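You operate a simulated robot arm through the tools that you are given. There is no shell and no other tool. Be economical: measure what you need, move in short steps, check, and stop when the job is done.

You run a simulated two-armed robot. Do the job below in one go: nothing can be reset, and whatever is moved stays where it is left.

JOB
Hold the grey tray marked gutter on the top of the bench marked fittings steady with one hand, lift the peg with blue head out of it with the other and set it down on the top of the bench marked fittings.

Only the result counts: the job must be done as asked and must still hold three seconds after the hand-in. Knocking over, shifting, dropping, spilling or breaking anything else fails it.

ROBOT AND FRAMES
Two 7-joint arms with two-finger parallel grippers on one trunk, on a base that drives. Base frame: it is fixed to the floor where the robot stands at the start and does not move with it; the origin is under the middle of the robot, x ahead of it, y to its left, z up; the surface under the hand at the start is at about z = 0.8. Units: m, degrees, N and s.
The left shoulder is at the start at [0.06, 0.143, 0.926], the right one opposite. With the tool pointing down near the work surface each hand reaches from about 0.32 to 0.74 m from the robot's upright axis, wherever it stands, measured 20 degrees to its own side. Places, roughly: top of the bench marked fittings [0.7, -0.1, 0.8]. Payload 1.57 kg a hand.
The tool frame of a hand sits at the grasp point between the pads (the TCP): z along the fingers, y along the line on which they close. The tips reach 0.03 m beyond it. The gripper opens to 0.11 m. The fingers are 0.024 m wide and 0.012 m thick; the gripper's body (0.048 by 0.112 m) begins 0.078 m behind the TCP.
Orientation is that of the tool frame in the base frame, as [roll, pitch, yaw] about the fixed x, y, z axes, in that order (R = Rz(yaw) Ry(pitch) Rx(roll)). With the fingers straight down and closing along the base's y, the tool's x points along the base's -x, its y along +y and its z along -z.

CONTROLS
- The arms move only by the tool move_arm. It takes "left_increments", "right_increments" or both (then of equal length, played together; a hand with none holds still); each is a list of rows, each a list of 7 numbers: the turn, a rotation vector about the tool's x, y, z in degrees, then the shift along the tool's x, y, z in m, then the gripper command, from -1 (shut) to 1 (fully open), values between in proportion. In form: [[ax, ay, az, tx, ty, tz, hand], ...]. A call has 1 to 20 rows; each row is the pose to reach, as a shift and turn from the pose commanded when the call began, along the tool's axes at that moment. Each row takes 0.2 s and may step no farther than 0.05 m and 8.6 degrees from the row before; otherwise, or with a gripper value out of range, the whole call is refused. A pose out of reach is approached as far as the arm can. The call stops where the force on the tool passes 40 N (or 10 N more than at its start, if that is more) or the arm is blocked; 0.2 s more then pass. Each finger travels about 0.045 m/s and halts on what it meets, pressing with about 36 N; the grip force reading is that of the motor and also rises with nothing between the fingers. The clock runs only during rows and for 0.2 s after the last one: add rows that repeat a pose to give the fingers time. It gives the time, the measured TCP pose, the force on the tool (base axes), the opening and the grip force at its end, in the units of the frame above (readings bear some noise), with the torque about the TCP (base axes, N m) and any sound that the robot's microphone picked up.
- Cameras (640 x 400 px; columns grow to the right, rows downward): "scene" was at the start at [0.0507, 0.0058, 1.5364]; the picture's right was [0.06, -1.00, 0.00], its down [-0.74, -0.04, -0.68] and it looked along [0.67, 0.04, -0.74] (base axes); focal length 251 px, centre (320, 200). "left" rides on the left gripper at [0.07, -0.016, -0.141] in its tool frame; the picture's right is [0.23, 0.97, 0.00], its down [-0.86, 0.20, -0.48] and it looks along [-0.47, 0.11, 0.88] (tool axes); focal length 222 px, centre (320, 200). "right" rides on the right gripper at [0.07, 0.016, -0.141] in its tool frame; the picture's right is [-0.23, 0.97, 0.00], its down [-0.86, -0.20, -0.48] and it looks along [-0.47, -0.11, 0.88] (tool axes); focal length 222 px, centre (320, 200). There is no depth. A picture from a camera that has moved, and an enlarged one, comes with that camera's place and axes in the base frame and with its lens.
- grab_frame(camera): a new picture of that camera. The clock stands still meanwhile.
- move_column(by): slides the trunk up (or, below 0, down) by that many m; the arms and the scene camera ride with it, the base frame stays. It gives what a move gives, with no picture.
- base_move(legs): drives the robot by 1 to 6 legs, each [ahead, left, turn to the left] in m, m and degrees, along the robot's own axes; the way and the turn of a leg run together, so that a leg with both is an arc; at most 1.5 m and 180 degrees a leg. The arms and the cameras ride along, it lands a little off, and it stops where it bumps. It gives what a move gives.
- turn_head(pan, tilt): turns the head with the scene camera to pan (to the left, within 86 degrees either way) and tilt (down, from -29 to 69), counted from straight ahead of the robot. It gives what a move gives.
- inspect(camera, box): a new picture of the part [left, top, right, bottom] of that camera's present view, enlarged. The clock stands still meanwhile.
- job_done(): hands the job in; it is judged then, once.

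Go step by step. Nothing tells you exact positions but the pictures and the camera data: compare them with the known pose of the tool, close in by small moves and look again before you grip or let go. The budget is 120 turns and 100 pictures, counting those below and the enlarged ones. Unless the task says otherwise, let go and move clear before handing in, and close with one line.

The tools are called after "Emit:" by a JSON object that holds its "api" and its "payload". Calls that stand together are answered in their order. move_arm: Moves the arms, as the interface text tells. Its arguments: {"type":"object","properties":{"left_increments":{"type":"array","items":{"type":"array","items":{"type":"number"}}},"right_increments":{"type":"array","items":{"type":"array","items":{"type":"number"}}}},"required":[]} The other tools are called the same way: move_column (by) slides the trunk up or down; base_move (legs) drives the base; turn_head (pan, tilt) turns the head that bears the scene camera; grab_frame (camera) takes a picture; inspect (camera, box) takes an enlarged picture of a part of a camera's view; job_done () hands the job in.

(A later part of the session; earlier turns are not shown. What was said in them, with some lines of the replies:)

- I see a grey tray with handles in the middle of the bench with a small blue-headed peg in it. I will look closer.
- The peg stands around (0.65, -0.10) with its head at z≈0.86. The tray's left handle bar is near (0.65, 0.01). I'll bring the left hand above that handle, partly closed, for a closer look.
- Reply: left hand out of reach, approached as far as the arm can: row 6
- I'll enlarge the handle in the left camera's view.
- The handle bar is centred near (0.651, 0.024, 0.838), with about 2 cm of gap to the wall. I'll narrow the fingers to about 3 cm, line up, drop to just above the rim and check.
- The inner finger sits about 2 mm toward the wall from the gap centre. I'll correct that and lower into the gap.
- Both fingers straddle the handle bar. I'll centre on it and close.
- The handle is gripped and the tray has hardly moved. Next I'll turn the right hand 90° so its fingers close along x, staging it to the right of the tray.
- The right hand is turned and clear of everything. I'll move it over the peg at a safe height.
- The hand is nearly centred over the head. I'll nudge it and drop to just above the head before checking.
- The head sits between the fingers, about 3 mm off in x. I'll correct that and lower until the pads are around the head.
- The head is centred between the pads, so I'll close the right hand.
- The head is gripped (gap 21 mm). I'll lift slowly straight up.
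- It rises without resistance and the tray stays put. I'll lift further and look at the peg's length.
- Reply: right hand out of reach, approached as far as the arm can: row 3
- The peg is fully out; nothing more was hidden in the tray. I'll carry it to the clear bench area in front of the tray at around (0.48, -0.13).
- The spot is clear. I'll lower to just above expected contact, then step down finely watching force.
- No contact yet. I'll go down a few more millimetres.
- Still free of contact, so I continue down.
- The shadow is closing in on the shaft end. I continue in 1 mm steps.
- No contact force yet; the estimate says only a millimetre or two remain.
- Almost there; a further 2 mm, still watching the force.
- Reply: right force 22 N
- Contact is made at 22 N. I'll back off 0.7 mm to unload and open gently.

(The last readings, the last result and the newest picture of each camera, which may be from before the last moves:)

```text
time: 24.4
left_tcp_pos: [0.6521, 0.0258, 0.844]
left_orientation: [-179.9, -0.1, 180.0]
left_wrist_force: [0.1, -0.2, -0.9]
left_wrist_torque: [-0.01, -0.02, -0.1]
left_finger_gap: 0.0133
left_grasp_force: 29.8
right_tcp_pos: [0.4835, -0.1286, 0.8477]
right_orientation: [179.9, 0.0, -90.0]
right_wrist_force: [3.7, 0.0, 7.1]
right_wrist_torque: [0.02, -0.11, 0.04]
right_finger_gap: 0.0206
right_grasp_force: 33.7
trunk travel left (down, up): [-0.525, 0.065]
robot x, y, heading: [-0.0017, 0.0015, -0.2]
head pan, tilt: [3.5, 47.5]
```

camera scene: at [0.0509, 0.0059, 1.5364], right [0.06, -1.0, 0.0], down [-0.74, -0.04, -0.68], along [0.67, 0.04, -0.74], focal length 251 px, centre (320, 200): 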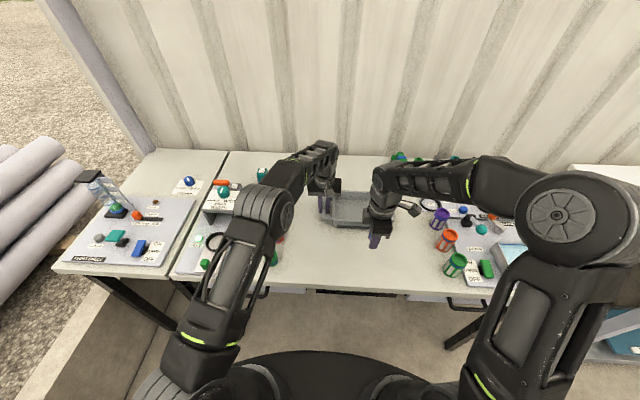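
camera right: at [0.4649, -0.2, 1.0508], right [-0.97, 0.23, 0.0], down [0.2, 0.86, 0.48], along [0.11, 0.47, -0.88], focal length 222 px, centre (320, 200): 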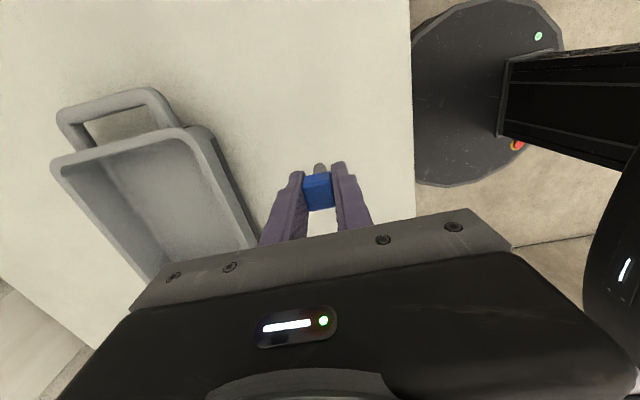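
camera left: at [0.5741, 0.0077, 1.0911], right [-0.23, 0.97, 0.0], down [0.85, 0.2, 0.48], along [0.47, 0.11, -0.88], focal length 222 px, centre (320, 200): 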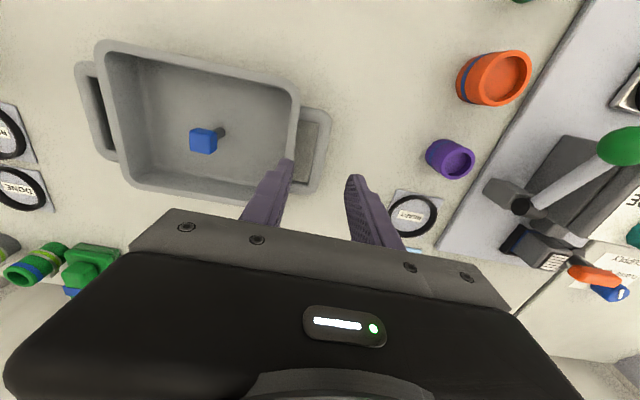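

The peg rests on the bench with a light load, so I'll open gently.

Emit:
{"api": "move_arm", "payload": {"right_increments": [[0, 0, 0, 0, 0, 0, -0.7], [0, 0, 0, 0, 0, 0, -0.62], [0, 0, 0, 0, 0, 0, -0.6], [0, 0, 0, 0, 0, 0, -0.57], [0, 0, 0, 0, 0, 0, -0.54], [0, 0, 0, 0, 0, 0, -0.5], [0, 0, 0, 0, 0, 0, -0.4], [0, 0, 0, 0, 0, 0, -0.3], [0, 0, 0, 0, 0, 0, -0.15], [0, 0, 0, 0, 0, 0, -0.15]]}}

Emit:
{"api": "inspect", "payload": {"camera": "right", "box": [224, 100, 416, 220]}}

```text
time: 26.6
left_tcp_pos: [0.6518, 0.0255, 0.8436]
left_orientation: [179.9, 0.0, 180.0]
left_wrist_force: [-1.4, -0.1, 0.4]
left_wrist_torque: [0.02, -0.03, -0.07]
left_finger_gap: 0.0133
left_grasp_force: 29.8
right_tcp_pos: [0.4833, -0.1278, 0.8483]
right_orientation: [-179.9, 0.0, -90.0]
right_wrist_force: [-0.3, 0.6, 0.4]
right_wrist_torque: [0.02, 0.0, 0.01]
right_finger_gap: 0.0464
right_grasp_force: 0.2
trunk travel left (down, up): [-0.525, 0.065]
robot x, y, heading: [-0.0015, -0.0018, -0.1]
head pan, tilt: [3.5, 47.5]
```

```text
3.33 times, centred on (320, 160) of right
camera zoom: at [0.4669, -0.199, 0.9895], right [-0.97, 0.23, 0.0], down [0.2, 0.86, 0.48], along [0.11, 0.47, -0.88], focal length 740 px, centre (320, 333)
```

zoom: 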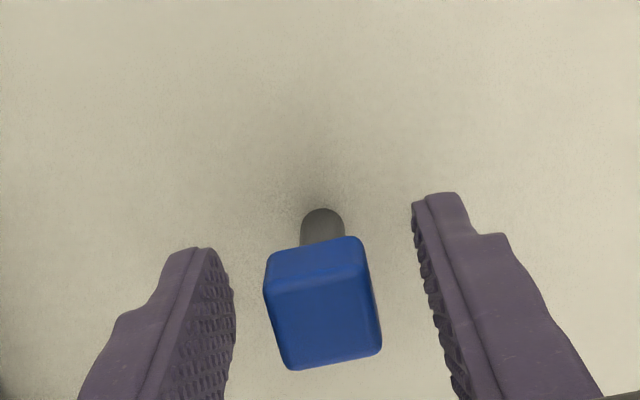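

The peg stands on its own. I'll raise the right hand straight up, and open the left hand slightly off the handle.

Emit:
{"api": "move_arm", "payload": {"right_increments": [[0, 0, 0, 0, 0, -0.01, -0.15], [0, 0, 0, 0, 0, -0.025, -0.15], [0, 0, 0, 0, 0, -0.045, -0.15], [0, 0, 0, 0, 0, -0.07, -0.15], [0, 0, 0, 0, 0, -0.1, -0.15], [0, 0, 0, 0, 0, -0.13, -0.15]]}}

Emit:
{"api": "move_arm", "payload": {"left_increments": [[0, 0, 0, 0, 0, 0, -0.75], [0, 0, 0, 0, 0, 0, -0.7], [0, 0, 0, 0, 0.001, 0, -0.65], [0, 0, 0, 0, 0.001, 0, -0.6], [0, 0, 0, 0, 0.002, 0, -0.5], [0, 0, 0, 0, 0.002, 0, -0.48], [0, 0, 0, 0, 0.002, 0, -0.48]]}}

Emit:
{"api": "inspect", "payload": {"camera": "left", "box": [200, 80, 392, 200]}}

Emit:
{"api": "grab_frame", "payload": {"camera": "scene"}}

```text
time: 28.0
left_tcp_pos: [0.6515, 0.0264, 0.8441]
left_orientation: [180.0, 0.0, 180.0]
left_wrist_force: [-0.3, 0.0, 2.0]
left_wrist_torque: [-0.02, -0.13, -0.07]
left_finger_gap: 0.0131
left_grasp_force: 30.3
right_tcp_pos: [0.4819, -0.1297, 0.9783]
right_orientation: [179.9, -0.1, -90.0]
right_wrist_force: [-0.3, 0.8, -0.5]
right_wrist_torque: [0.0, 0.01, 0.0]
right_finger_gap: 0.0466
right_grasp_force: 0.0
trunk travel left (down, up): [-0.525, 0.065]
robot x, y, heading: [0.0009, 0.0012, -0.0]
head pan, tilt: [3.5, 47.5]
```

```text
time: 29.6
left_tcp_pos: [0.6522, 0.0276, 0.8439]
left_orientation: [180.0, 0.0, -180.0]
left_wrist_force: [0.0, 0.0, -0.3]
left_wrist_torque: [0.0, 0.0, 0.02]
left_finger_gap: 0.0285
left_grasp_force: 0.1
right_tcp_pos: [0.4812, -0.1285, 0.9772]
right_orientation: [180.0, 0.0, -90.0]
right_wrist_force: [-0.9, 1.0, -0.2]
right_wrist_torque: [0.01, -0.01, -0.02]
right_finger_gap: 0.0469
right_grasp_force: 0.1
trunk travel left (down, up): [-0.525, 0.065]
robot x, y, heading: [0.0033, 0.0001, 0.0]
head pan, tilt: [3.5, 47.5]
```

```text
3.33 times, centred on (296, 140) of left
camera zoom: at [0.5805, 0.0123, 0.9832], right [-0.23, 0.97, 0.0], down [0.86, 0.2, 0.48], along [0.47, 0.11, -0.88], focal length 740 px, centre (400, 400)
```

zoom: 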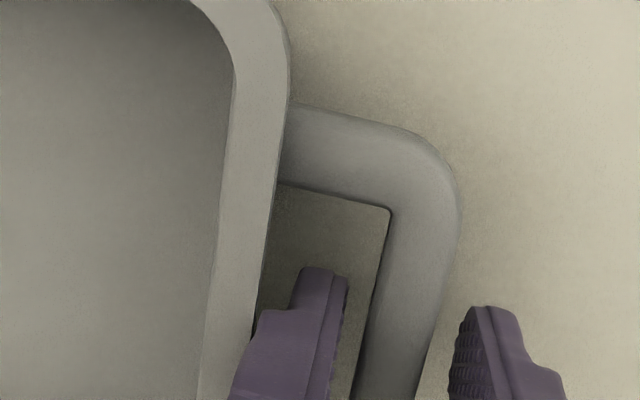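

```text
61 pictures are left
camera scene: at [0.0508, 0.0058, 1.5364], right [0.06, -1.0, 0.0], down [-0.74, -0.04, -0.68], along [0.67, 0.04, -0.74], focal length 251 px, centre (320, 200)
```

scene: 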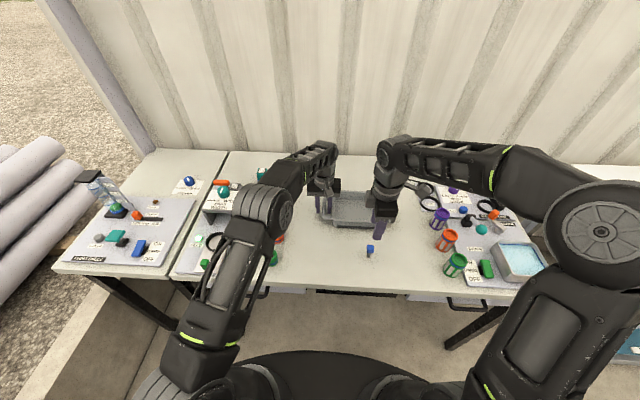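

The peg stands free and the left fingers are open inside the handle. I'll raise the left hand straight out.

Emit:
{"api": "move_arm", "payload": {"left_increments": [[0, 0, 0, 0, 0, -0.012, -0.48], [0, 0, 0, 0, 0, -0.025, -0.48], [0, 0, 0, 0, 0, -0.04, -0.48], [0, 0, 0, 0, 0, -0.06, -0.48], [0, 0, 0, 0, 0, -0.09, -0.48], [0, 0, 0, 0.03, 0.03, -0.1, -0.48]]}}

Emit:
{"api": "inspect", "payload": {"camera": "scene", "box": [300, 170, 428, 270]}}

Emit:
{"api": "grab_frame", "payload": {"camera": "right"}}

```text
time: 31.0
left_tcp_pos: [0.6189, 0.0598, 0.9418]
left_orientation: [180.0, -0.1, 180.0]
left_wrist_force: [0.5, -0.4, 0.4]
left_wrist_torque: [0.0, -0.02, 0.01]
left_finger_gap: 0.0287
left_grasp_force: 0.1
right_tcp_pos: [0.4797, -0.128, 0.9771]
right_orientation: [-180.0, -0.1, -90.0]
right_wrist_force: [-0.5, -0.3, -0.2]
right_wrist_torque: [0.01, -0.02, 0.0]
right_finger_gap: 0.0468
right_grasp_force: 0.0
trunk travel left (down, up): [-0.525, 0.065]
robot x, y, heading: [-0.0004, -0.0008, -0.0]
head pan, tilt: [3.5, 47.5]
```

```text
4.00 times, centred on (364, 220) of scene
camera zoom: at [0.0495, 0.0068, 1.5364], right [0.06, -1.0, 0.0], down [-0.73, -0.05, -0.68], along [0.68, 0.04, -0.74], focal length 1002 px, centre (144, 120)
```

zoom: 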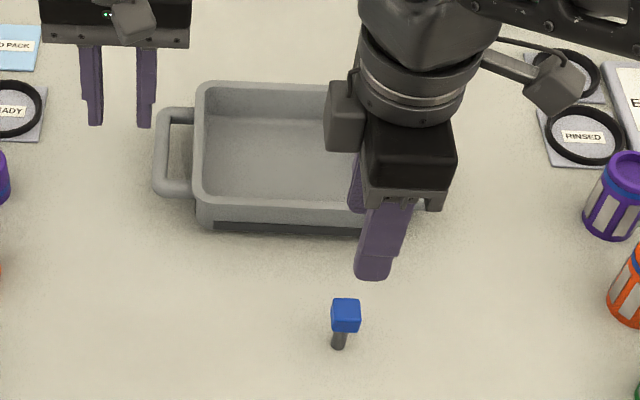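

```text
59 pictures are left
camera right: at [0.4643, -0.1982, 1.119], right [-0.97, 0.23, 0.0], down [0.2, 0.86, 0.48], along [0.11, 0.47, -0.88], focal length 222 px, centre (320, 200)
```

right: 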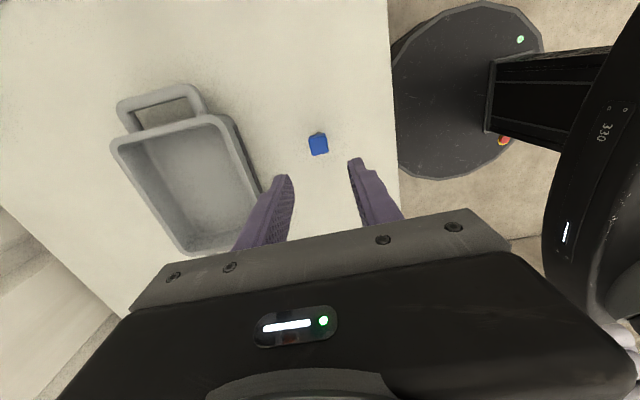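

The peg stands on the bench, the tray is in its place, and both hands are open and clear, so I'm handing in.

Emit:
{"api": "job_done", "payload": {}}

```text
The job is handed in.
```

I held the gutter tray by its left handle, lifted the blue-headed peg out, and left it standing upright on the fittings bench in front of the tray. The tray shifted about 2 mm when I gripped it, nothing else was touched, and the job is handed in.
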